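You operate a simulated robot arm through the tools that you are given. There is no shell and no other tool. Be economical: measure what you need, move in short steps, check, and stop when the job is done.

You run a simulated robot arm. Do the job below in one go: nothing can be reset, and whatever is moved stays where it is left.

Task
Wipe the old grease off the slide block and brush on fresh grease from the red tub.
Fine: rag pad and brush go back, the lid goes back on the tub.

It is judged by the outcome, as a careful person would: the job done as asked, and still so three seconds after it is handed in. It fails if anything else is knocked over, pushed out of place, dropped, spilled or broken. A push-on lid holds only when it is set on centred and level and pressed home; a screw cap is set on level and turned clockwise until tight.

Robot
A 6-joint arm with a two-finger parallel gripper, fixed in place. Base frame: the origin is at the foot of the arm, x ahead of it, y to its left, z up; the work surface is at about z = 800. Readings come in mm, rad, newtons and seconds.
With the tool pointing down near the work surface it reaches from about 260 to 680 mm from the base axis. Its first joint turns from -1.152 to 1.152 rad. Payload 2.9 kg.
The TCP is the grasp point between the finger pads, 30 mm short of the fingertips. In the tool frame z runs along the fingers and y along their closing line. The gripper opens to 110 mm. The fingers are 20 mm wide and 10 mm thick; the gripper's body (48 by 112 mm) begins 55 mm behind the TCP.
Orientation is told as [roll, pitch, yaw] about the base's x, y, z axes, in that order, counted from this pose: with the fingers straight down and closing along the base's y, the tool's x points along the base's -x, its y along +y and its z along -z.

Tools
- The arm moves only by the tool drive_tool. Its argument "motion" is a list of rows, each an object (a shift or turn left out is 0, a gripper value left out holds the last) with "delta_pos": the shift along the tool's x, y, z in mm, a list of three; "rot": the turn, a rotation vector about the tool's x, y, z in rad, a list of three; "gripper": the opening in per cent of the stroke, from 0 (shut) to 100 (fully open). In form: [{"delta_pos": [dx, dy, dz], "rot": [wx, wy, wz], "gripper": gripper}, ...]. A call has 1 to 8 rows; each row is the pose to reach, as a shift and turn from the pose commanded when the call began, along the tool's axes at that moment. A row lasts 0.2 s, in which the tool goes at most 50 mm and 0.15 rad; a call with a longer step from one row to the next is refused whole, and so is a gripper value outside its range. Where a pose cannot be reached the arm comes as near as it can. A force on the tool above 40 N (or 10 N above the force at the start of the call, whichever is more), or a blocked arm, ends the call early, and 0.2 s more pass. Each finger travels about 108 mm/s and halts on what it meets, pressing with about 37 N; the grip force reading is that of the motor and also rises with nothing between the fingers. The clock runs only during rows and for 0.2 s after the last one: add rows that repeat a pose to give the fingers time. The reply holds the time, the measured pose of the TCP, the force on the tool along the base axes, the opening and the grip force, in the units named above and with some noise.
- Cameras (640 x 400 px; columns grow to the right, rows downward): "scene" is fixed at [66, 419.7, 1402.5]; the picture's right is [-0.87, -0.49, 0.00], its down [-0.20, 0.35, -0.91] and it looks along [0.45, -0.79, -0.41] (base axes); focal length 356 px, centre (320, 200). "wrist" rides on the gripper at [72, 17, -103] in the tool frame; the picture's right is [-0.23, 0.97, 0.00], its down [-0.76, -0.18, -0.62] and it looks along [-0.61, -0.14, 0.78] (tool axes); focal length 222 px, centre (320, 200). There is no depth. A picture from a camera that has moved, and an enlarged one, comes with that camera's place and axes in the base frame and with its lens.
- grab_frame(camera): a new picture of that camera. No time passes.
- inspect(camera, box): a new picture of the part [left, top, right, bottom] of that camera's present view, enlarged. No time passes.
- finish_job(): hands the job in; it is judged then, once.

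Go step by step. Nothing tells you positions but the pictures and the camera data: compare them with the known pose of the tool, close in by small moves and look again before you grip or let go. The budget is 120 turns and 84 pictures, counting those below and the enlarged ones. Unless the task says otherwise, let go and move clear before handing in, and close with one line.

The tools are called after "Request:" as name(argument=value, ...) on one line, values as JSON. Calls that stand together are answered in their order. drive_tool: Moves the arm, as the interface text tells. Its arguments: {"type":"object","properties":{"motion":{"type":"array","items":{"type":"object","properties":{"delta_pos":{"type":"array","items":{"type":"number"}},"rot":{"type":"array","items":{"type":"number"}},"gripper":{"type":"number"}}}}},"required":["motion"]} The other tools are called the same way: grab_frame (camera) takes a picture; inspect (camera, box) takes an enlarged picture of a part of a camera's view; finish_job () hands the job in.

At the start:

```text
t: 0.0
eef_pos: [348.6, -173.3, 1166.5]
orientation: [0.001, 0.001, 0.001]
ft_force: [-0.2, -0.2, 0.3]
gripper_width: 110.3
finger_force: 0.0
```

scene: 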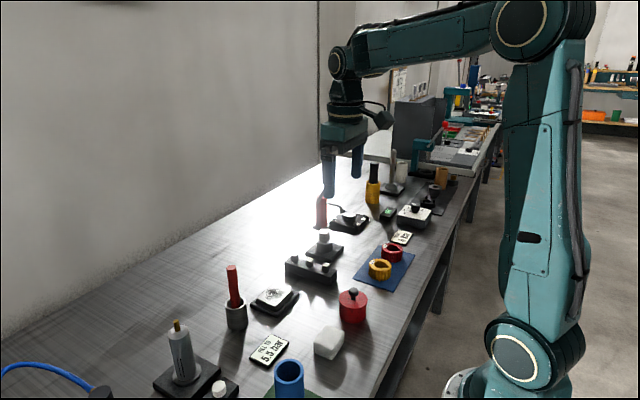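
wrist: 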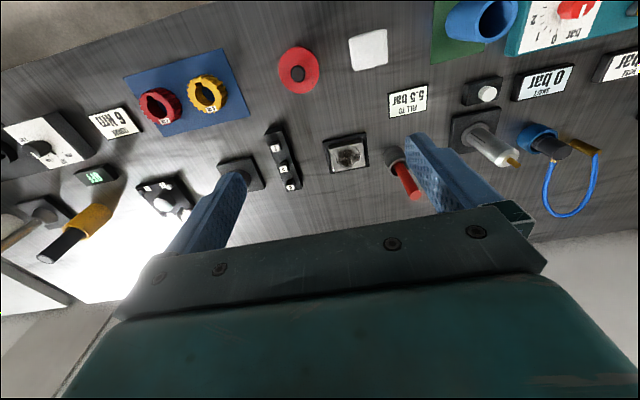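

I see the red tub with its knobbed lid, a white pad (likely the rag), a red-handled brush in a grey cup, and a dark block with a smudged top (likely the slide block). I'll take enlarged views first.

Request:
inspect(camera="scene", box=[200, 250, 400, 375])

Request:
inspect(camera="wrist", box=[240, 20, 480, 220])

```text
3.20 times, centred on (300, 312) of scene
camera zoom: at [66.0, 419.7, 1402.5], right [-0.87, -0.49, 0.0], down [-0.2, 0.35, -0.91], along [0.45, -0.79, -0.41], focal length 1139 px, centre (384, -160)
```

zoom: 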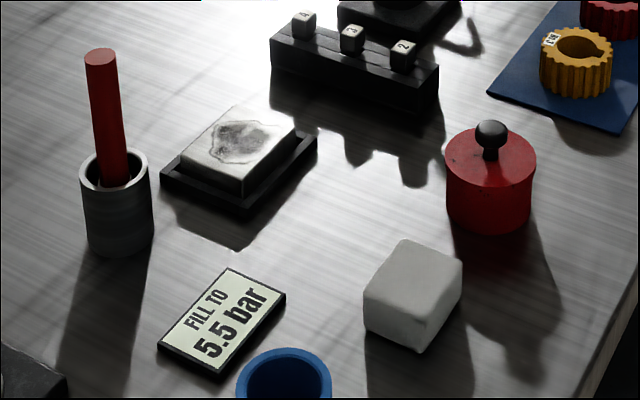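

```text
2.00 times, centred on (360, 120) of wrist
camera zoom: at [275.0, -156.4, 1270.4], right [0.23, 0.97, 0.0], down [0.76, -0.18, 0.62], along [0.61, -0.14, -0.78], focal length 444 px, centre (240, 360)
```

zoom: 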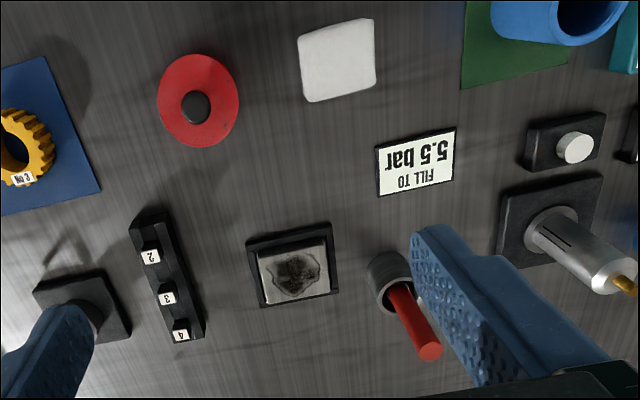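

The pad looks axis-aligned at about (330,-86) with its top near 838, tub at (329,-203), block at about (520,-154) and brush near (545,-46). I move above the pad for a closer look.

Request:
drive_tool(motion=[{"delta_pos": [4, 17, 42]}, {"delta_pos": [8, 34, 82]}, {"delta_pos": [12, 51, 122]}, {"delta_pos": [15, 68, 162]}, {"delta_pos": [18.6, 87, 202]}, {"delta_pos": [18.6, 87, 236]}])

Request:
grab_frame(camera="wrist")

Request:
grab_frame(camera="scene")

```text
t: 1.4
eef_pos: [332.2, -84.9, 927.5]
orientation: [0.0, -0.001, 0.001]
ft_force: [-0.2, 0.3, -0.5]
gripper_width: 110.0
finger_force: 0.1
```

```text
79 pictures are left
camera wrist: at [258.4, -68.4, 1030.2], right [0.23, 0.97, 0.0], down [0.76, -0.18, 0.62], along [0.61, -0.14, -0.78], focal length 222 px, centre (320, 200)
```

wrist: 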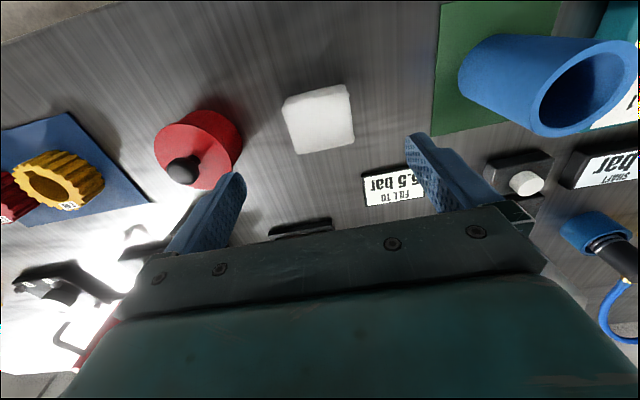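

```text
78 pictures are left
```

scene: 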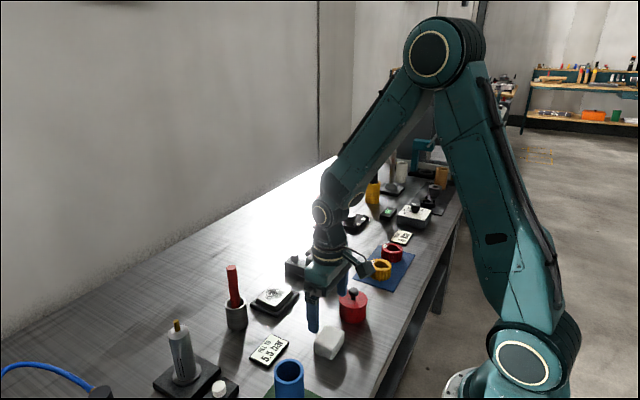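

The pad lies between the fingers, slightly toward the base. I zoom in on it and the tub to pin down heights.

Request:
inspect(camera="wrist", box=[140, 70, 380, 220])

Request:
inspect(camera="scene", box=[280, 270, 400, 370])

```text
2.67 times, centred on (260, 145) of wrist
camera zoom: at [258.4, -68.4, 1030.2], right [0.23, 0.97, 0.0], down [0.76, -0.18, 0.62], along [0.61, -0.14, -0.78], focal length 592 px, centre (480, 347)
```

zoom: 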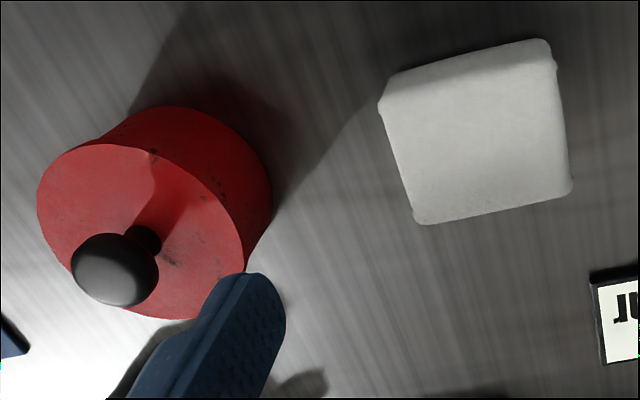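

```text
4.00 times, centred on (340, 320) of scene
camera zoom: at [66.0, 419.7, 1402.5], right [-0.87, -0.49, 0.0], down [-0.2, 0.35, -0.91], along [0.45, -0.79, -0.41], focal length 1424 px, centre (240, -280)
```

zoom: 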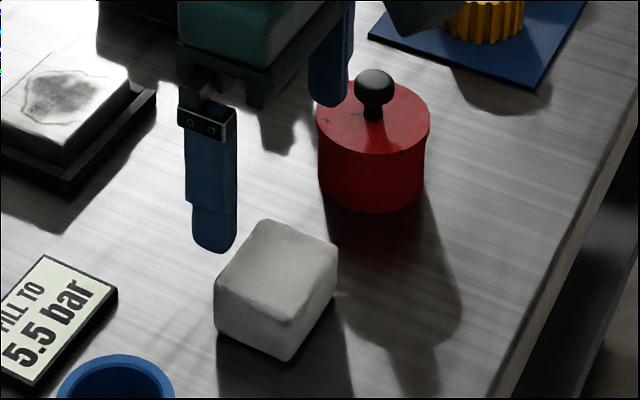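

The pad spans about x 309–350, y −113…−56 and is about 30 tall. I descend with fingers partly closed so the tips end about 10 mm above the table, leaving pad protruding below.

Request:
drive_tool(motion=[{"delta_pos": [1.5, 0.2, 30], "gripper": 80}, {"delta_pos": [1.5, 0.2, 60], "gripper": 80}, {"delta_pos": [1.5, 0.2, 80], "gripper": 80}, {"delta_pos": [1.5, 0.2, 87], "gripper": 80}])

Request:
inspect(camera="wrist", box=[200, 70, 440, 220])

Request:
inspect(camera="scene", box=[280, 270, 400, 370])

```text
t: 2.4
eef_pos: [329.4, -86.0, 841.1]
orientation: [0.0, -0.001, 0.001]
ft_force: [0.2, 0.1, 0.3]
gripper_width: 88.1
finger_force: 0.1
```

```text
2.67 times, centred on (320, 145) of wrist
camera zoom: at [255.7, -69.3, 945.7], right [0.23, 0.97, 0.0], down [0.76, -0.18, 0.62], along [0.61, -0.14, -0.78], focal length 592 px, centre (320, 347)
```

zoom: 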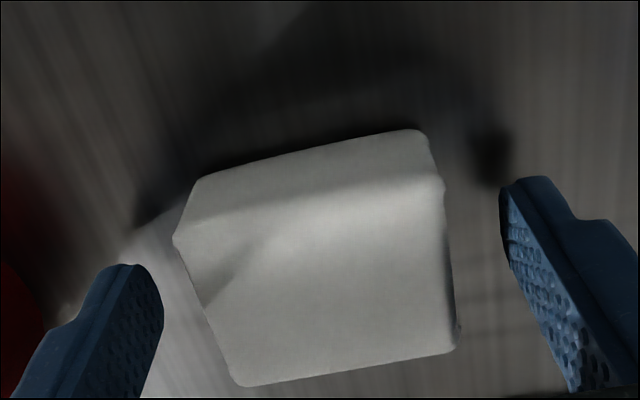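

```text
4.00 times, centred on (340, 320) of scene
camera zoom: at [66.0, 419.7, 1402.5], right [-0.87, -0.49, 0.0], down [-0.2, 0.35, -0.91], along [0.45, -0.79, -0.41], focal length 1424 px, centre (240, -280)
```

zoom: 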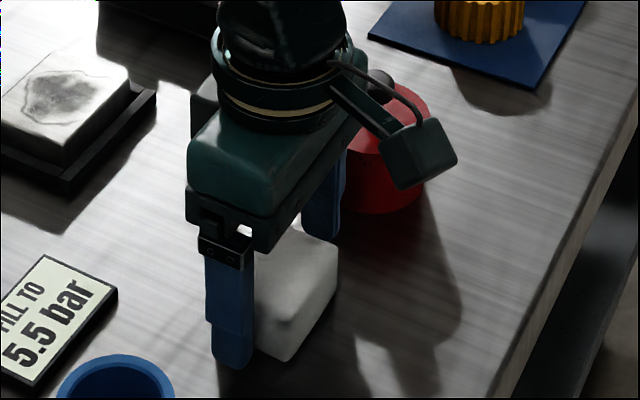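

Pad centre is about (332,−85), top about 831. I centre by a couple of mm and close.

Request:
drive_tool(motion=[{"delta_pos": [-2.5, 0.8, 0], "gripper": 80}, {"delta_pos": [-2.5, 0.8, 0], "gripper": 30}, {"delta_pos": [-2.5, 0.8, 0], "gripper": 30}, {"delta_pos": [-2.5, 0.8, 0], "gripper": 30}])

```text
t: 3.4
eef_pos: [330.6, -87.6, 842.7]
orientation: [0.0, 0.0, 0.0]
ft_force: [0.7, -1.2, 0.0]
gripper_width: 58.7
finger_force: 36.7
```

Pad held at 58.7 mm. Lift and move to in front of the block to view it.

Request:
drive_tool(motion=[{"delta_pos": [0, 0, -40]}, {"delta_pos": [0, 0, -80]}, {"delta_pos": [-35, -15, -100]}, {"delta_pos": [-75, -30, -100]}, {"delta_pos": [-115, -45, -100]}, {"delta_pos": [-145, -60, -100]}, {"delta_pos": [-150, -69, -100]}])

Request:
grab_frame(camera="wrist")

Request:
inspect(camera="scene", box=[200, 230, 380, 350])

```text
t: 5.0
eef_pos: [480.3, -154.1, 944.1]
orientation: [0.001, 0.0, 0.0]
ft_force: [-0.2, 0.0, -1.0]
gripper_width: 59.0
finger_force: 36.6
```

```text
73 pictures are left
camera wrist: at [406.8, -137.3, 1047.2], right [0.23, 0.97, 0.0], down [0.76, -0.18, 0.62], along [0.61, -0.14, -0.78], focal length 222 px, centre (320, 200)
```

wrist: 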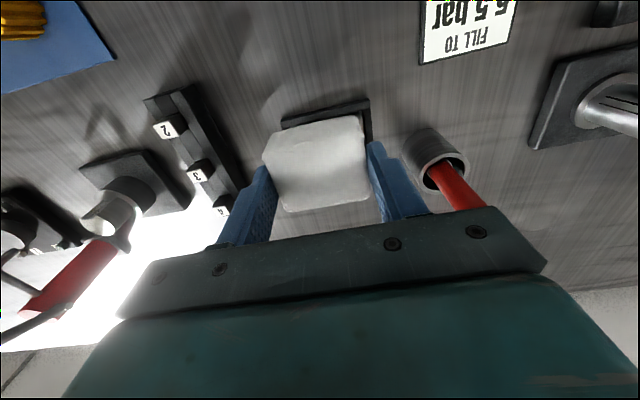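

```text
3.33 times, centred on (290, 290) of scene
camera zoom: at [66.0, 419.7, 1402.5], right [-0.87, -0.49, 0.0], down [-0.2, 0.35, -0.91], along [0.45, -0.79, -0.41], focal length 1187 px, centre (420, -100)
```

zoom: 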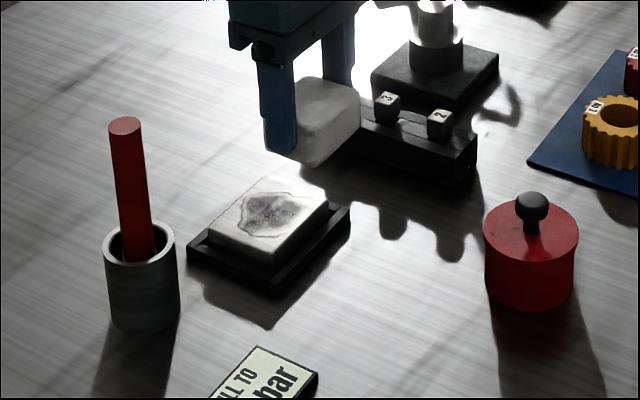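

Block is about 73 mm square, centred near (522,−149), top around 815–828; the pad bottom is about 43 below the TCP. I move over it and go down near contact.

Request:
drive_tool(motion=[{"delta_pos": [-12, 3, 30]}, {"delta_pos": [-26, 5.3, 55]}, {"delta_pos": [-26, 5.3, 68]}])

Request:
inspect(camera="scene", box=[230, 240, 350, 320])

```text
t: 5.8
eef_pos: [507.2, -149.8, 875.5]
orientation: [0.001, 0.001, 0.001]
ft_force: [0.4, 0.1, 0.0]
gripper_width: 58.9
finger_force: 37.2
```

```text
5.00 times, centred on (290, 280) of scene
camera zoom: at [66.0, 419.7, 1402.5], right [-0.87, -0.49, 0.0], down [-0.2, 0.35, -0.91], along [0.45, -0.79, -0.41], focal length 1780 px, centre (470, -200)
```

zoom: 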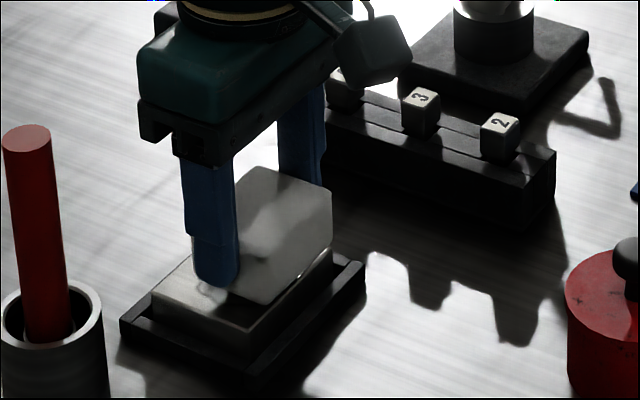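

Pad hovers just over the block. I lower slowly until contact.

Request:
drive_tool(motion=[{"delta_pos": [0, 0, 1]}, {"delta_pos": [0, 0, 2]}, {"delta_pos": [0, 0, 3]}, {"delta_pos": [0, 0, 4]}, {"delta_pos": [0, 0, 5]}])

```text
t: 7.0
eef_pos: [506.6, -150.5, 870.6]
orientation: [0.0, 0.0, 0.0]
ft_force: [0.3, 0.2, -0.4]
gripper_width: 58.5
finger_force: 36.9
```

Request:
drive_tool(motion=[{"delta_pos": [0, 0, 1]}, {"delta_pos": [0, 0, 2]}, {"delta_pos": [0, 0, 3]}, {"delta_pos": [0, 0, 4]}])

```text
t: 8.0
eef_pos: [507.3, -149.6, 867.9]
orientation: [0.0, 0.0, 0.001]
ft_force: [-0.6, -0.7, -0.6]
gripper_width: 58.7
finger_force: 37.5
```

No contact yet; continue down in small steps.

Request:
drive_tool(motion=[{"delta_pos": [0, 0, 1]}, {"delta_pos": [0, 0, 2]}, {"delta_pos": [0, 0, 3]}])

```text
t: 8.8
eef_pos: [508.4, -148.7, 864.8]
orientation: [-0.001, -0.005, -0.001]
ft_force: [-6.1, 3.3, 31.5]
gripper_width: 58.8
finger_force: 36.8
```

Contact at about 31 N. I ease off 1 mm and make gentle sweeps.

Request:
drive_tool(motion=[{"delta_pos": [0, 0, -1]}, {"delta_pos": [-5, 0, -1]}, {"delta_pos": [-10, 0, -1]}])

```text
t: 9.6
eef_pos: [516.3, -148.1, 866.4]
orientation: [-0.001, 0.001, -0.003]
ft_force: [-15.7, -3.0, 34.3]
gripper_width: 58.7
finger_force: 37.3
```

Request:
drive_tool(motion=[{"delta_pos": [0, 0, -0.7]}, {"delta_pos": [-5, 0, -0.7]}, {"delta_pos": [-10, 0, -0.7]}])

Request:
inspect(camera="scene", box=[230, 240, 350, 320])

```text
t: 10.4
eef_pos: [526.0, -148.0, 865.6]
orientation: [0.0, -0.001, 0.003]
ft_force: [-9.2, -0.2, 26.1]
gripper_width: 58.8
finger_force: 37.3
```

```text
5.00 times, centred on (290, 280) of scene
camera zoom: at [65.4, 419.8, 1402.5], right [-0.87, -0.49, 0.0], down [-0.2, 0.35, -0.91], along [0.45, -0.79, -0.41], focal length 1780 px, centre (470, -200)
```

zoom: 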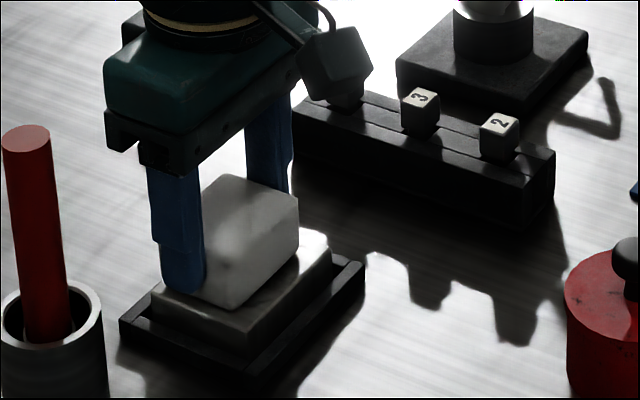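

The block stays put. Continue with full sweeps over the top.

Request:
drive_tool(motion=[{"delta_pos": [-10, 0, 0]}, {"delta_pos": [-18, 0, 0]}, {"delta_pos": [-18, 7, 0]}, {"delta_pos": [-6, 7, 0]}, {"delta_pos": [6, 7, 0]}, {"delta_pos": [18, 7, 0]}, {"delta_pos": [26, 7, 0]}, {"delta_pos": [26, 0, 0]}])

Request:
drive_tool(motion=[{"delta_pos": [0, -7, 0]}, {"delta_pos": [-12, -7, 0]}, {"delta_pos": [-24, -7, 0]}, {"delta_pos": [-36, -7, 0]}, {"delta_pos": [-44, -7, 0]}, {"delta_pos": [-32, 0, 0]}, {"delta_pos": [-20, 0, 0]}, {"delta_pos": [-8, 0, 0]}])

```text
t: 12.2
eef_pos: [500.8, -148.5, 865.2]
orientation: [0.001, 0.002, 0.005]
ft_force: [-0.1, 10.5, 19.6]
gripper_width: 58.8
finger_force: 37.1
```

```text
t: 14.0
eef_pos: [509.6, -149.6, 865.2]
orientation: [0.001, -0.001, -0.001]
ft_force: [3.5, 0.4, 7.6]
gripper_width: 59.1
finger_force: 37.3
```

Lift and check the block.

Request:
drive_tool(motion=[{"delta_pos": [0, 0, -40]}, {"delta_pos": [20, 0, -78]}, {"delta_pos": [60, 0, -80]}])

Request:
inspect(camera="scene", box=[230, 240, 350, 320])

```text
t: 14.8
eef_pos: [447.5, -149.3, 945.6]
orientation: [0.0, -0.001, -0.001]
ft_force: [0.0, -0.1, -0.6]
gripper_width: 58.7
finger_force: 37.0
```

```text
5.00 times, centred on (290, 280) of scene
camera zoom: at [66.0, 419.7, 1402.5], right [-0.87, -0.49, 0.0], down [-0.2, 0.35, -0.91], along [0.45, -0.79, -0.41], focal length 1780 px, centre (470, -200)
```

zoom: 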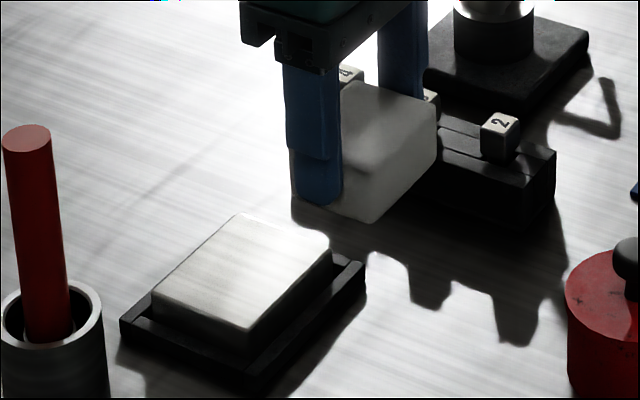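

The block is clean. Now the pad goes back to its spot.

Request:
drive_tool(motion=[{"delta_pos": [35, 20, 0]}, {"delta_pos": [75, 40, 0]}, {"delta_pos": [110, 60, 0]}, {"delta_pos": [118, 63.7, 20]}, {"delta_pos": [118, 63.7, 60]}, {"delta_pos": [118, 63.7, 90]}, {"delta_pos": [118, 63.7, 97]}, {"delta_pos": [118, 63.7, 100]}])

Request:
inspect(camera="scene", box=[280, 270, 400, 370])

```text
t: 16.6
eef_pos: [330.7, -87.0, 845.7]
orientation: [0.001, 0.001, 0.001]
ft_force: [-0.2, -0.1, -0.6]
gripper_width: 58.8
finger_force: 36.7
```

```text
4.00 times, centred on (340, 320) of scene
camera zoom: at [66.0, 419.7, 1402.5], right [-0.87, -0.49, 0.0], down [-0.2, 0.35, -0.91], along [0.45, -0.79, -0.41], focal length 1424 px, centre (240, -280)
```

zoom: 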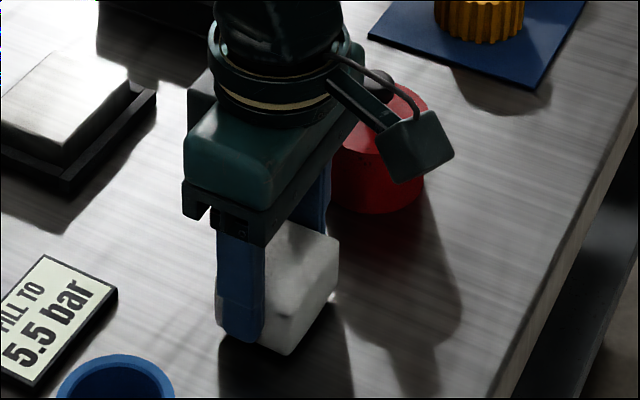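

Nearly down; lower by small steps until it touches.

Request:
drive_tool(motion=[{"delta_pos": [0, 0, 0.7]}, {"delta_pos": [0, 0, 1.4]}])

```text
t: 17.2
eef_pos: [329.0, -85.7, 842.9]
orientation: [0.0, 0.0, -0.001]
ft_force: [0.5, 0.5, -0.3]
gripper_width: 58.6
finger_force: 36.8
```

Request:
drive_tool(motion=[{"delta_pos": [0, 0, 0.7]}, {"delta_pos": [0, 0, 1.2]}])

```text
t: 17.8
eef_pos: [330.1, -85.4, 842.7]
orientation: [0.0, 0.0, -0.002]
ft_force: [-0.5, -0.6, -0.1]
gripper_width: 58.8
finger_force: 37.4
```

Request:
drive_tool(motion=[{"delta_pos": [0, 0, 0.6]}, {"delta_pos": [0, 0, 1.2]}])

```text
t: 18.4
eef_pos: [330.8, -85.0, 842.3]
orientation: [0.0, 0.001, 0.002]
ft_force: [-2.7, -0.2, 7.4]
gripper_width: 58.7
finger_force: 37.3
```

Touching the table at 7 N. Release and rise.

Request:
drive_tool(motion=[{"delta_pos": [0, 0, 0], "gripper": 75}, {"delta_pos": [0, 0, 0], "gripper": 75}, {"delta_pos": [0, 0, -30], "gripper": 75}, {"delta_pos": [0, 0, -70], "gripper": 75}, {"delta_pos": [0, -30, -100], "gripper": 75}, {"delta_pos": [0, -70, -120], "gripper": 60}, {"delta_pos": [0, -114, -120], "gripper": 50}])

Request:
inspect(camera="scene", box=[280, 250, 420, 370])

Request:
grab_frame(camera="wrist")

```text
t: 20.0
eef_pos: [332.0, -201.7, 961.5]
orientation: [0.0, -0.001, 0.001]
ft_force: [-0.1, 0.0, 0.6]
gripper_width: 54.8
finger_force: 0.1
```

```text
3.33 times, centred on (350, 310) of scene
camera zoom: at [66.0, 419.7, 1402.5], right [-0.87, -0.49, 0.0], down [-0.2, 0.35, -0.91], along [0.45, -0.79, -0.41], focal length 1187 px, centre (220, -167)
```

zoom: 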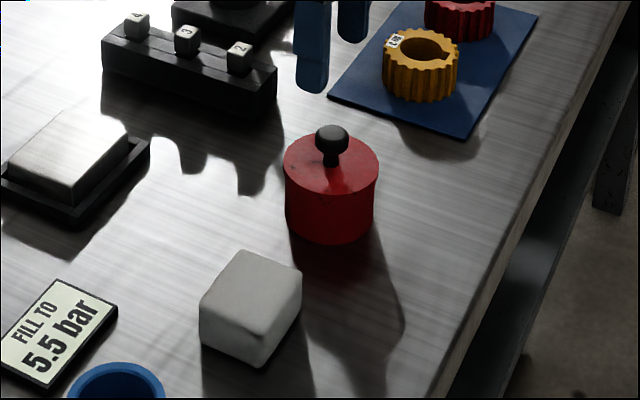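

```text
66 pictures are left
camera wrist: at [257.1, -184.5, 1065.6], right [0.23, 0.97, 0.0], down [0.76, -0.18, 0.62], along [0.61, -0.14, -0.78], focal length 222 px, centre (320, 200)
```

wrist: 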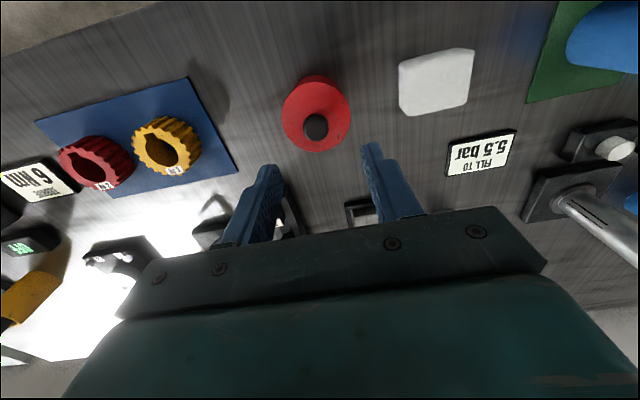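

Pad is back in place. Next the lid: zoom for the exact knob centre.

Request:
inspect(camera="wrist", box=[260, 60, 380, 160])

Request:
inspect(camera="scene", box=[320, 280, 380, 330])

```text
4.00 times, centred on (320, 110) of wrist
camera zoom: at [257.1, -184.5, 1065.6], right [0.23, 0.97, 0.0], down [0.76, -0.18, 0.62], along [0.61, -0.14, -0.78], focal length 888 px, centre (320, 560)
```

zoom: 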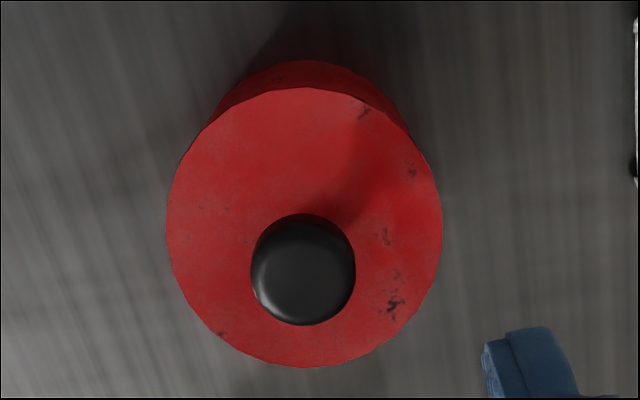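

```text
8.00 times, centred on (350, 305) of scene
camera zoom: at [66.0, 419.7, 1402.5], right [-0.87, -0.49, 0.0], down [-0.2, 0.35, -0.91], along [0.45, -0.79, -0.41], focal length 2848 px, centre (80, -640)
```

zoom: 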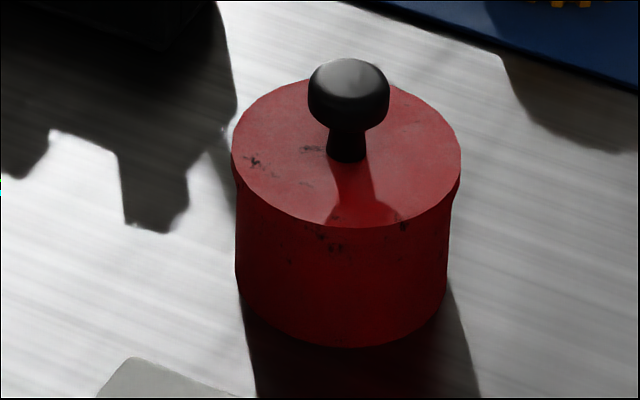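

Knob is at about (327,−204), its widest part at z≈868 with lid top at ≈846. Descend open around the knob.

Request:
drive_tool(motion=[{"delta_pos": [3.5, -4.5, 30], "gripper": 50}, {"delta_pos": [3.5, -4.5, 60], "gripper": 50}, {"delta_pos": [3.5, -4.5, 76], "gripper": 50}])

Request:
inspect(camera="scene", box=[300, 260, 400, 340])

Request:
inspect(camera="wrist", box=[220, 80, 420, 240])

```text
t: 20.8
eef_pos: [326.7, -204.9, 885.2]
orientation: [0.001, -0.001, 0.001]
ft_force: [0.3, -0.3, 0.8]
gripper_width: 54.9
finger_force: 0.1
```

```text
5.00 times, centred on (350, 300) of scene
camera zoom: at [66.0, 419.7, 1402.5], right [-0.87, -0.49, 0.0], down [-0.2, 0.35, -0.91], along [0.45, -0.79, -0.41], focal length 1780 px, centre (170, -300)
```

zoom: 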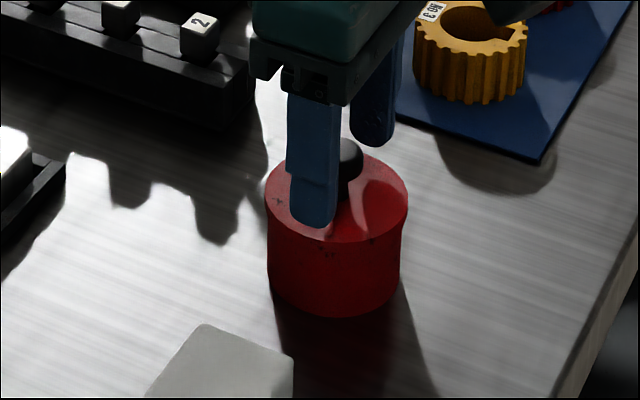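

```text
2.50 times, centred on (320, 160) of wrist
camera zoom: at [253.5, -187.8, 989.4], right [0.23, 0.97, 0.0], down [0.76, -0.18, 0.62], along [0.61, -0.14, -0.78], focal length 555 px, centre (320, 300)
```

zoom: 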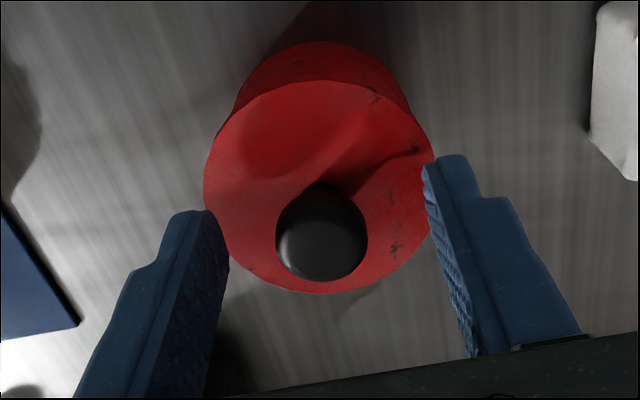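

Centred on the knob. Down 4 mm more and close.

Request:
drive_tool(motion=[{"delta_pos": [0.5, 0.5, 4], "gripper": 50}, {"delta_pos": [0.5, 0.5, 4], "gripper": 10}, {"delta_pos": [0.5, 0.5, 4], "gripper": 10}, {"delta_pos": [0.5, 0.5, 4], "gripper": 10}])

```text
t: 21.8
eef_pos: [326.5, -203.6, 881.6]
orientation: [0.001, 0.0, -0.001]
ft_force: [0.9, -0.7, 0.2]
gripper_width: 22.3
finger_force: 37.5
```

Knob gripped (22 mm). Pull the lid straight up slowly.

Request:
drive_tool(motion=[{"delta_pos": [0, 0, -1]}, {"delta_pos": [0, 0, -2]}, {"delta_pos": [0, 0, -4]}, {"delta_pos": [0, 0, -8]}, {"delta_pos": [0, 0, -15]}])

Request:
inspect(camera="scene", box=[300, 260, 400, 340])

```text
t: 23.0
eef_pos: [326.9, -203.0, 895.6]
orientation: [0.0, -0.001, 0.001]
ft_force: [0.2, 0.2, 0.0]
gripper_width: 22.1
finger_force: 36.9
```

```text
5.00 times, centred on (350, 300) of scene
camera zoom: at [66.0, 419.7, 1402.5], right [-0.87, -0.49, 0.0], down [-0.2, 0.35, -0.91], along [0.45, -0.79, -0.41], focal length 1780 px, centre (170, -300)
```

zoom: 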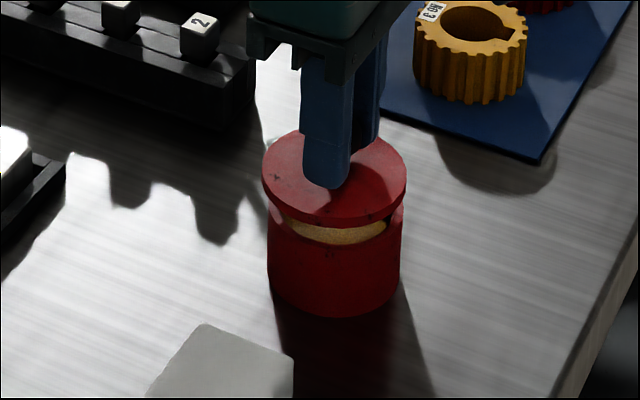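

The lid came off cleanly, with the tub unmoved. I carry it to the free spot at about (415,−203).

Request:
drive_tool(motion=[{"delta_pos": [0, 0, -30]}, {"delta_pos": [-44, 0, -30]}, {"delta_pos": [-88, 0, -25]}, {"delta_pos": [-88, 0, 10]}, {"delta_pos": [-88, 0, 35]}, {"delta_pos": [-88, 0, 43]}])

Request:
inspect(camera="scene", box=[270, 240, 390, 340])

Request:
grab_frame(camera="wrist")

```text
t: 24.4
eef_pos: [414.5, -203.1, 853.8]
orientation: [0.001, 0.001, -0.001]
ft_force: [-0.3, 0.3, -1.3]
gripper_width: 22.2
finger_force: 36.5
```

```text
4.00 times, centred on (330, 290) of scene
camera zoom: at [66.0, 419.7, 1402.5], right [-0.87, -0.49, 0.0], down [-0.2, 0.35, -0.91], along [0.45, -0.79, -0.41], focal length 1424 px, centre (280, -160)
```

zoom: 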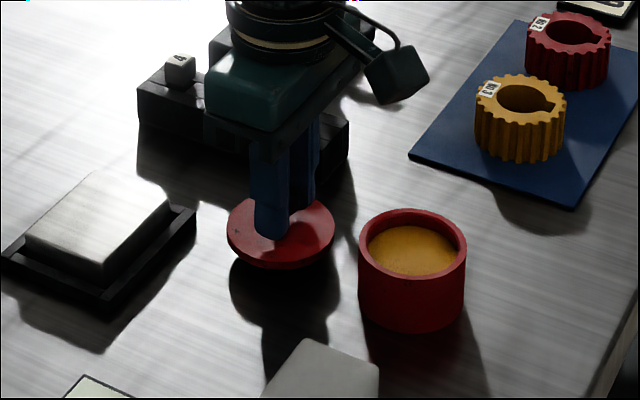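

```text
59 pictures are left
camera wrist: at [342.5, -186.5, 957.7], right [0.23, 0.97, 0.0], down [0.76, -0.18, 0.62], along [0.61, -0.14, -0.78], focal length 222 px, centre (320, 200)
```

wrist: 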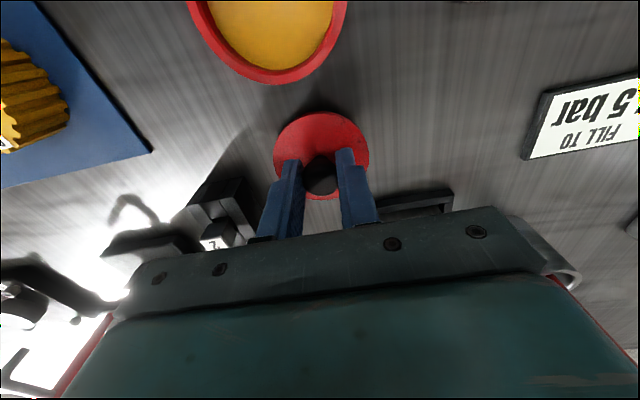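

Lid hovers over the free spot. Lower till contact.

Request:
drive_tool(motion=[{"delta_pos": [0, 0, 2]}, {"delta_pos": [0, 0, 4]}, {"delta_pos": [0, 0, 6]}])

```text
t: 25.2
eef_pos: [415.0, -202.9, 847.9]
orientation: [0.0, 0.001, -0.001]
ft_force: [0.7, -0.6, -0.7]
gripper_width: 22.1
finger_force: 37.6
```

Request:
drive_tool(motion=[{"delta_pos": [0, 0, 1]}, {"delta_pos": [0, 0, 2]}, {"delta_pos": [0, 0, 3]}])

```text
t: 26.0
eef_pos: [413.9, -202.4, 845.0]
orientation: [0.0, -0.003, 0.0]
ft_force: [-5.5, 3.7, 21.5]
gripper_width: 22.2
finger_force: 37.0
```

Contact. Ease off slightly, open, and rise.

Request:
drive_tool(motion=[{"delta_pos": [0, 0, -1]}, {"delta_pos": [0, 0, -1], "gripper": 45}, {"delta_pos": [0, 0, -1], "gripper": 45}, {"delta_pos": [0, 0, -30], "gripper": 45}, {"delta_pos": [0, 0, -75], "gripper": 45}, {"delta_pos": [0, 0, -120], "gripper": 45}, {"delta_pos": [0, 0, -166], "gripper": 45}])

Request:
inspect(camera="scene", box=[210, 240, 390, 360])

Request:
grab_frame(camera="wrist")

```text
t: 27.6
eef_pos: [413.2, -204.1, 1010.7]
orientation: [0.001, 0.001, 0.001]
ft_force: [-0.1, 0.6, 0.6]
gripper_width: 49.6
finger_force: 0.1
```

```text
3.33 times, centred on (300, 300) of scene
camera zoom: at [66.0, 419.7, 1402.5], right [-0.87, -0.49, 0.0], down [-0.2, 0.35, -0.91], along [0.45, -0.79, -0.41], focal length 1187 px, centre (387, -133)
```

zoom: 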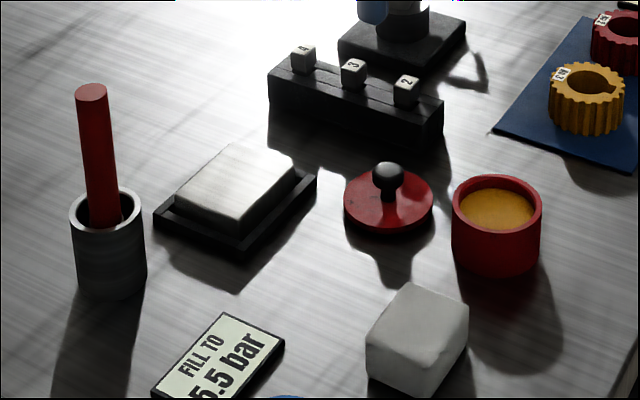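

```text
57 pictures are left
camera wrist: at [340.5, -187.7, 1114.4], right [0.23, 0.97, 0.0], down [0.76, -0.18, 0.62], along [0.61, -0.14, -0.78], focal length 222 px, centre (320, 200)
```

wrist: 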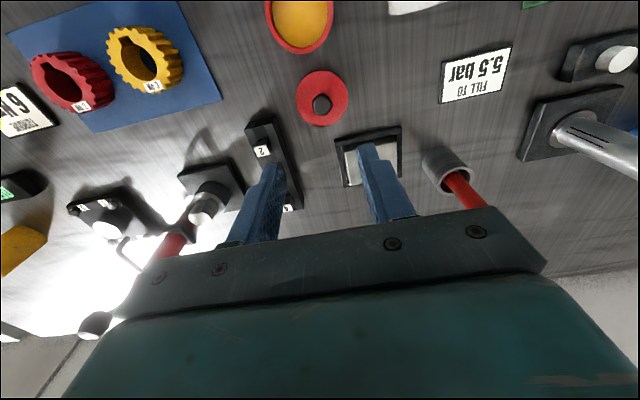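

Lid rests flat. Now move high toward the brush for a look.

Request:
drive_tool(motion=[{"delta_pos": [-24, 38, -5]}, {"delta_pos": [-48, 76, -10]}, {"delta_pos": [-72, 114, -10]}, {"delta_pos": [-95, 153, -10]}, {"delta_pos": [-95, 153, -10]}])

Request:
grab_frame(camera="wrist")

Request:
grab_frame(camera="scene")

```text
t: 28.8
eef_pos: [510.4, -49.7, 1020.0]
orientation: [-0.001, -0.003, -0.001]
ft_force: [0.7, -0.4, 0.3]
gripper_width: 49.3
finger_force: 0.0
```

```text
56 pictures are left
camera wrist: at [437.6, -33.7, 1124.3], right [0.23, 0.97, 0.0], down [0.76, -0.18, 0.62], along [0.61, -0.14, -0.78], focal length 222 px, centre (320, 200)
```

wrist: 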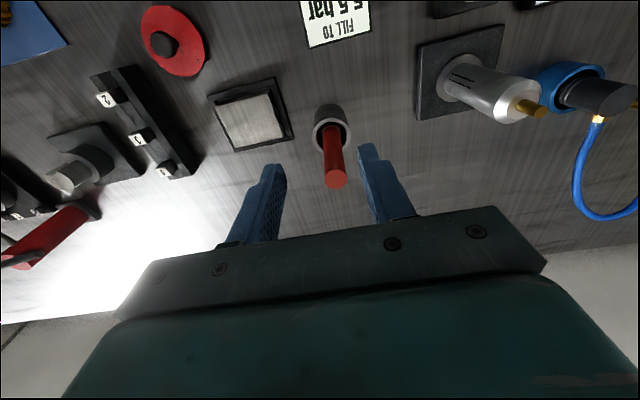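

```text
55 pictures are left
```

scene: 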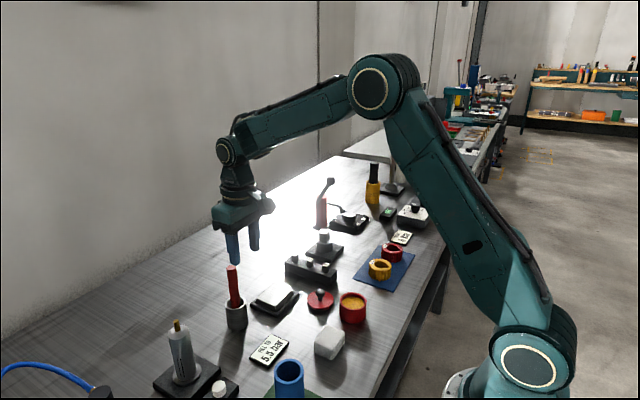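

Request:
inspect(camera="wrist", box=[270, 90, 390, 210])

Request:
inspect(camera="scene", box=[200, 255, 280, 340])

```text
3.33 times, centred on (330, 150) of wrist
camera zoom: at [437.6, -33.7, 1124.3], right [0.23, 0.97, 0.0], down [0.76, -0.18, 0.62], along [0.61, -0.14, -0.78], focal length 740 px, centre (287, 367)
```

zoom: 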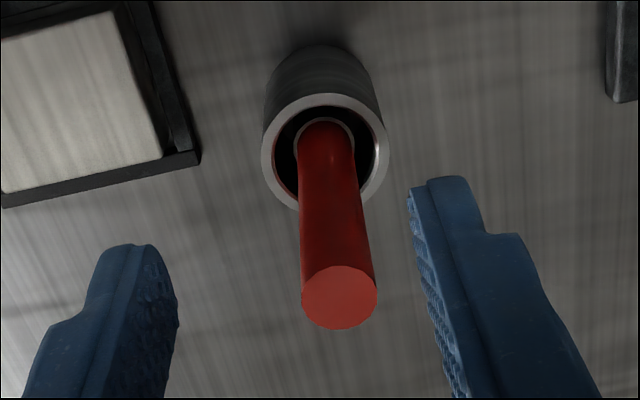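

```text
4.71 times, centred on (240, 298) of scene
camera zoom: at [66.0, 419.7, 1402.5], right [-0.87, -0.49, 0.0], down [-0.2, 0.35, -0.91], along [0.45, -0.79, -0.41], focal length 1675 px, centre (696, -259)
```

zoom: 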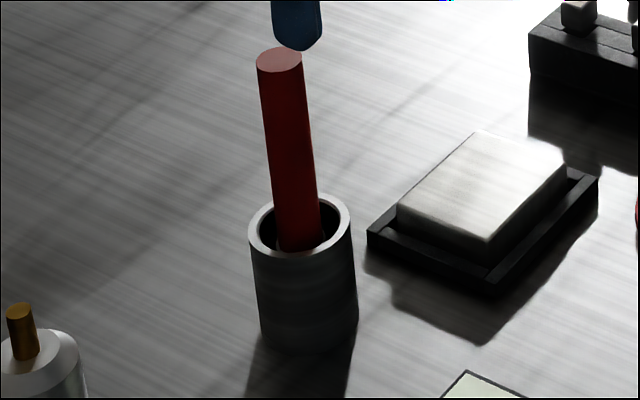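

Handle is vertical at about (551,−44.6), top z≈952, cup rim z≈857. I move above it, then down around it.

Request:
drive_tool(motion=[{"delta_pos": [-20, 3, 0]}, {"delta_pos": [-41, 5.7, 0]}, {"delta_pos": [-41, 5.7, 25]}])

Request:
inspect(camera="wrist", box=[220, 100, 420, 240])

```text
t: 29.6
eef_pos: [551.2, -44.2, 996.2]
orientation: [0.001, 0.001, 0.0]
ft_force: [0.4, -0.5, -0.4]
gripper_width: 49.6
finger_force: 0.0
```

```text
2.86 times, centred on (320, 170) of wrist
camera zoom: at [478.1, -27.9, 1099.5], right [0.23, 0.97, 0.0], down [0.76, -0.18, 0.62], along [0.61, -0.14, -0.78], focal length 635 px, centre (320, 286)
```

zoom: 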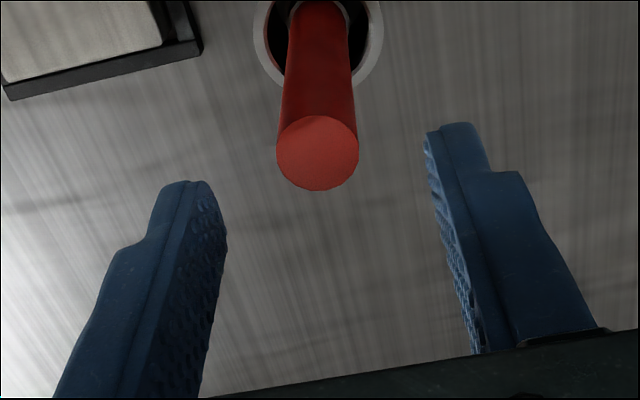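

Aligned. Descend to grip height.

Request:
drive_tool(motion=[{"delta_pos": [0, -0.4, 25]}, {"delta_pos": [0, -0.4, 50]}, {"delta_pos": [0, -0.4, 70]}])

Request:
inspect(camera="scene", box=[190, 230, 290, 340])

Request:
inspect(camera="wrist", box=[220, 100, 420, 240])

```text
t: 30.4
eef_pos: [551.5, -43.8, 924.3]
orientation: [0.001, 0.001, 0.0]
ft_force: [0.4, 0.4, 0.4]
gripper_width: 49.6
finger_force: 0.2
```

```text
3.64 times, centred on (240, 285) of scene
camera zoom: at [66.0, 419.7, 1402.5], right [-0.87, -0.49, 0.0], down [-0.2, 0.35, -0.91], along [0.45, -0.79, -0.41], focal length 1295 px, centre (611, -109)
```

zoom: 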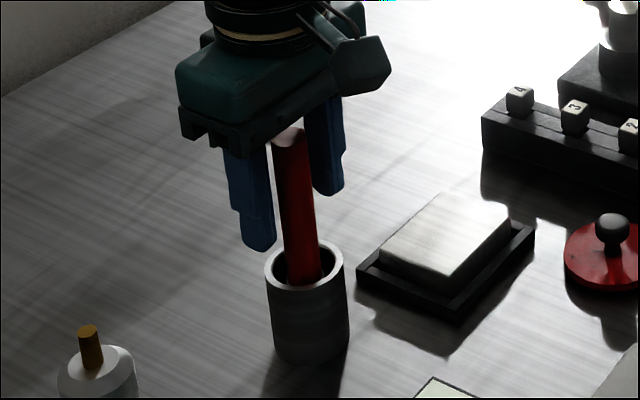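

```text
2.86 times, centred on (320, 170) of wrist
camera zoom: at [478.1, -27.7, 1028.6], right [0.23, 0.97, 0.0], down [0.76, -0.18, 0.62], along [0.61, -0.14, -0.78], focal length 635 px, centre (320, 286)
```

zoom: 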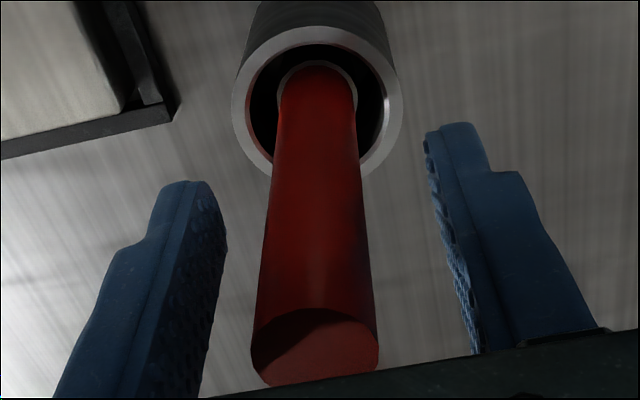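

Handle sits between the pads. Close.

Request:
drive_tool(motion=[{"delta_pos": [0, 0, 0], "gripper": 35}, {"delta_pos": [0, 0, 0], "gripper": 8}, {"delta_pos": [0, 0, 0], "gripper": 8}, {"delta_pos": [0, 0, 0], "gripper": 8}])

```text
t: 31.4
eef_pos: [551.3, -43.3, 924.6]
orientation: [0.0, -0.001, 0.001]
ft_force: [-0.1, 0.7, -1.2]
gripper_width: 19.8
finger_force: 36.9
```

Gripped at 19.8 mm. Lift straight up out of the cup.

Request:
drive_tool(motion=[{"delta_pos": [0, 0, -10]}, {"delta_pos": [0, 0, -30]}, {"delta_pos": [0, 0, -55]}, {"delta_pos": [0, 0, -80]}, {"delta_pos": [0, 0, -100]}])

Request:
inspect(camera="scene", box=[190, 200, 300, 340])

Request:
grab_frame(camera="wrist")

```text
t: 32.6
eef_pos: [552.5, -44.2, 1025.8]
orientation: [0.002, -0.001, 0.0]
ft_force: [-0.3, 0.4, -0.6]
gripper_width: 19.8
finger_force: 36.9
```

```text
2.86 times, centred on (245, 270) of scene
camera zoom: at [66.0, 419.7, 1402.5], right [-0.87, -0.49, 0.0], down [-0.2, 0.35, -0.91], along [0.45, -0.79, -0.41], focal length 1017 px, centre (534, 0)
```

zoom: 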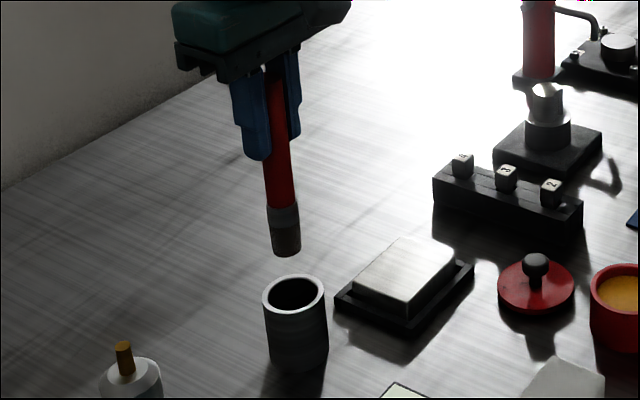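

```text
48 pictures are left
camera wrist: at [477.7, -27.7, 1128.7], right [0.23, 0.97, 0.0], down [0.76, -0.18, 0.62], along [0.61, -0.14, -0.78], focal length 222 px, centre (320, 200)
```

wrist: 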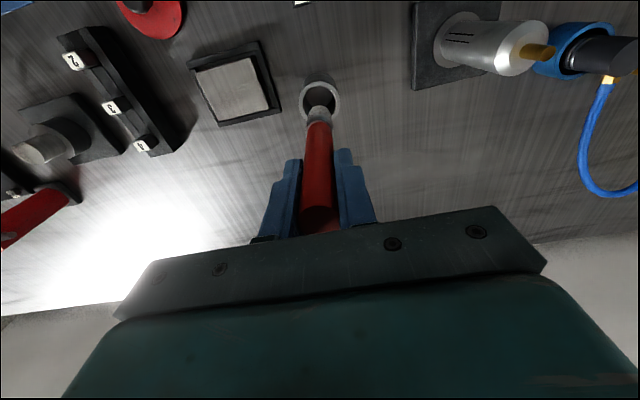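

The brush tip is about 123 mm below the TCP. Move at this height over the tub.

Request:
drive_tool(motion=[{"delta_pos": [38, -27, 0]}, {"delta_pos": [76, -54, 0]}, {"delta_pos": [114, -81, 0]}, {"delta_pos": [152, -108, 0]}, {"delta_pos": [190, -135, 0]}, {"delta_pos": [224, -159, 0]}, {"delta_pos": [224, -159, 30]}])

Request:
inspect(camera="scene", box=[300, 220, 400, 340])

Request:
inspect(camera="wrist", box=[240, 50, 400, 200])

```text
t: 34.2
eef_pos: [328.2, -204.6, 995.9]
orientation: [-0.001, 0.0, -0.001]
ft_force: [0.1, -0.7, -1.4]
gripper_width: 19.7
finger_force: 37.2
```

```text
3.33 times, centred on (350, 280) of scene
camera zoom: at [66.0, 419.7, 1402.5], right [-0.87, -0.49, 0.0], down [-0.2, 0.35, -0.91], along [0.45, -0.79, -0.41], focal length 1187 px, centre (220, -67)
```

zoom: 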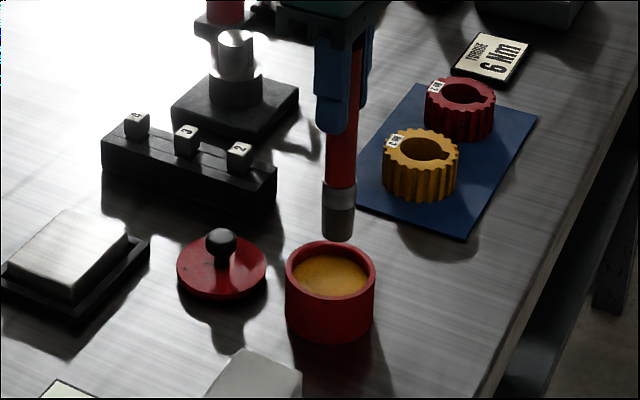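

```text
2.67 times, centred on (320, 125) of wrist
camera zoom: at [253.8, -187.6, 1099.8], right [0.23, 0.97, 0.0], down [0.76, -0.18, 0.62], along [0.61, -0.14, -0.78], focal length 592 px, centre (320, 400)
```

zoom: 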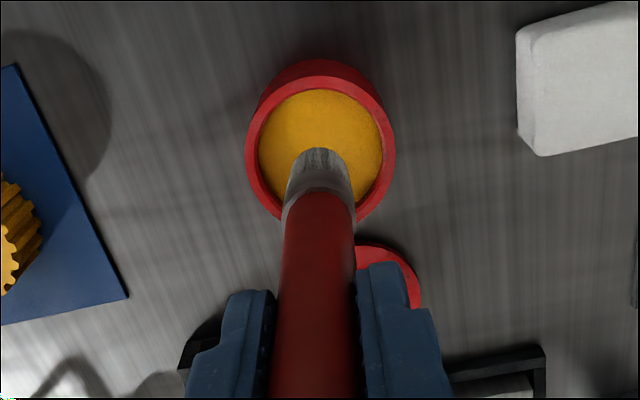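

Brush is over the tub's centre. Lower into the tub.

Request:
drive_tool(motion=[{"delta_pos": [0.5, 0, 15]}, {"delta_pos": [0.5, 0, 28]}, {"delta_pos": [0.5, 0, 33]}, {"delta_pos": [0.5, 0, 36]}])

Request:
inspect(camera="scene", box=[310, 240, 390, 340])

```text
t: 35.2
eef_pos: [325.9, -202.9, 960.7]
orientation: [0.0, 0.0, 0.0]
ft_force: [-0.3, -0.2, -0.2]
gripper_width: 20.1
finger_force: 37.4
```

```text
4.00 times, centred on (350, 290) of scene
camera zoom: at [66.0, 419.7, 1402.5], right [-0.87, -0.49, 0.0], down [-0.2, 0.35, -0.91], along [0.45, -0.79, -0.41], focal length 1424 px, centre (200, -160)
```

zoom: 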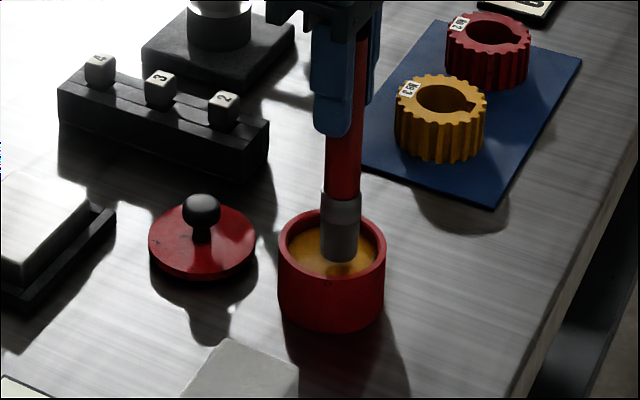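

The tip is at the grease surface; go in several mm.

Request:
drive_tool(motion=[{"delta_pos": [0, 0, 2]}, {"delta_pos": [0, 0, 4]}, {"delta_pos": [0, 0, 6]}, {"delta_pos": [0, 0, 8]}])

Request:
inspect(camera="scene", box=[310, 240, 390, 340])

```text
t: 36.2
eef_pos: [325.9, -204.2, 952.1]
orientation: [0.0, -0.002, 0.0]
ft_force: [-4.0, 3.8, 22.7]
gripper_width: 20.0
finger_force: 37.1
```

```text
4.00 times, centred on (350, 290) of scene
camera zoom: at [65.7, 419.9, 1402.5], right [-0.87, -0.49, 0.0], down [-0.2, 0.35, -0.91], along [0.45, -0.79, -0.41], focal length 1424 px, centre (200, -160)
```

zoom: 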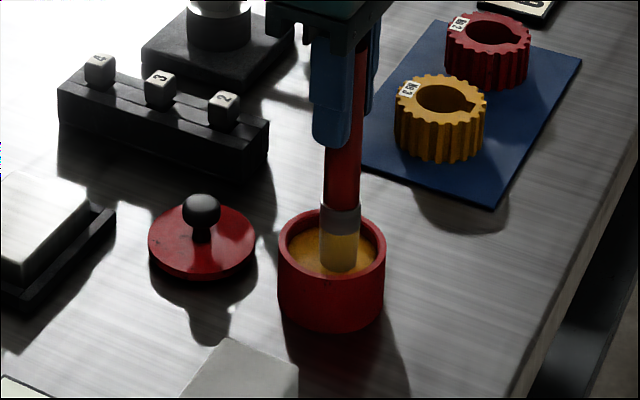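

The bristles turned yellow on contact: loaded. Lift and check.

Request:
drive_tool(motion=[{"delta_pos": [0, 0, -10]}, {"delta_pos": [0, 0, -30]}, {"delta_pos": [0, 0, -50]}])

Request:
inspect(camera="scene", box=[310, 240, 390, 340])

```text
t: 37.0
eef_pos: [325.4, -206.7, 1001.6]
orientation: [0.0, 0.001, 0.001]
ft_force: [-0.3, 0.7, -1.0]
gripper_width: 19.7
finger_force: 37.5
```

```text
4.00 times, centred on (350, 290) of scene
camera zoom: at [66.0, 419.7, 1402.5], right [-0.87, -0.49, 0.0], down [-0.2, 0.35, -0.91], along [0.45, -0.79, -0.41], focal length 1424 px, centre (200, -160)
```

zoom: 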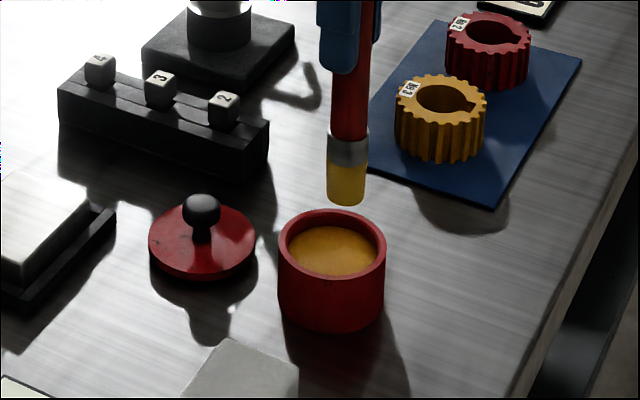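

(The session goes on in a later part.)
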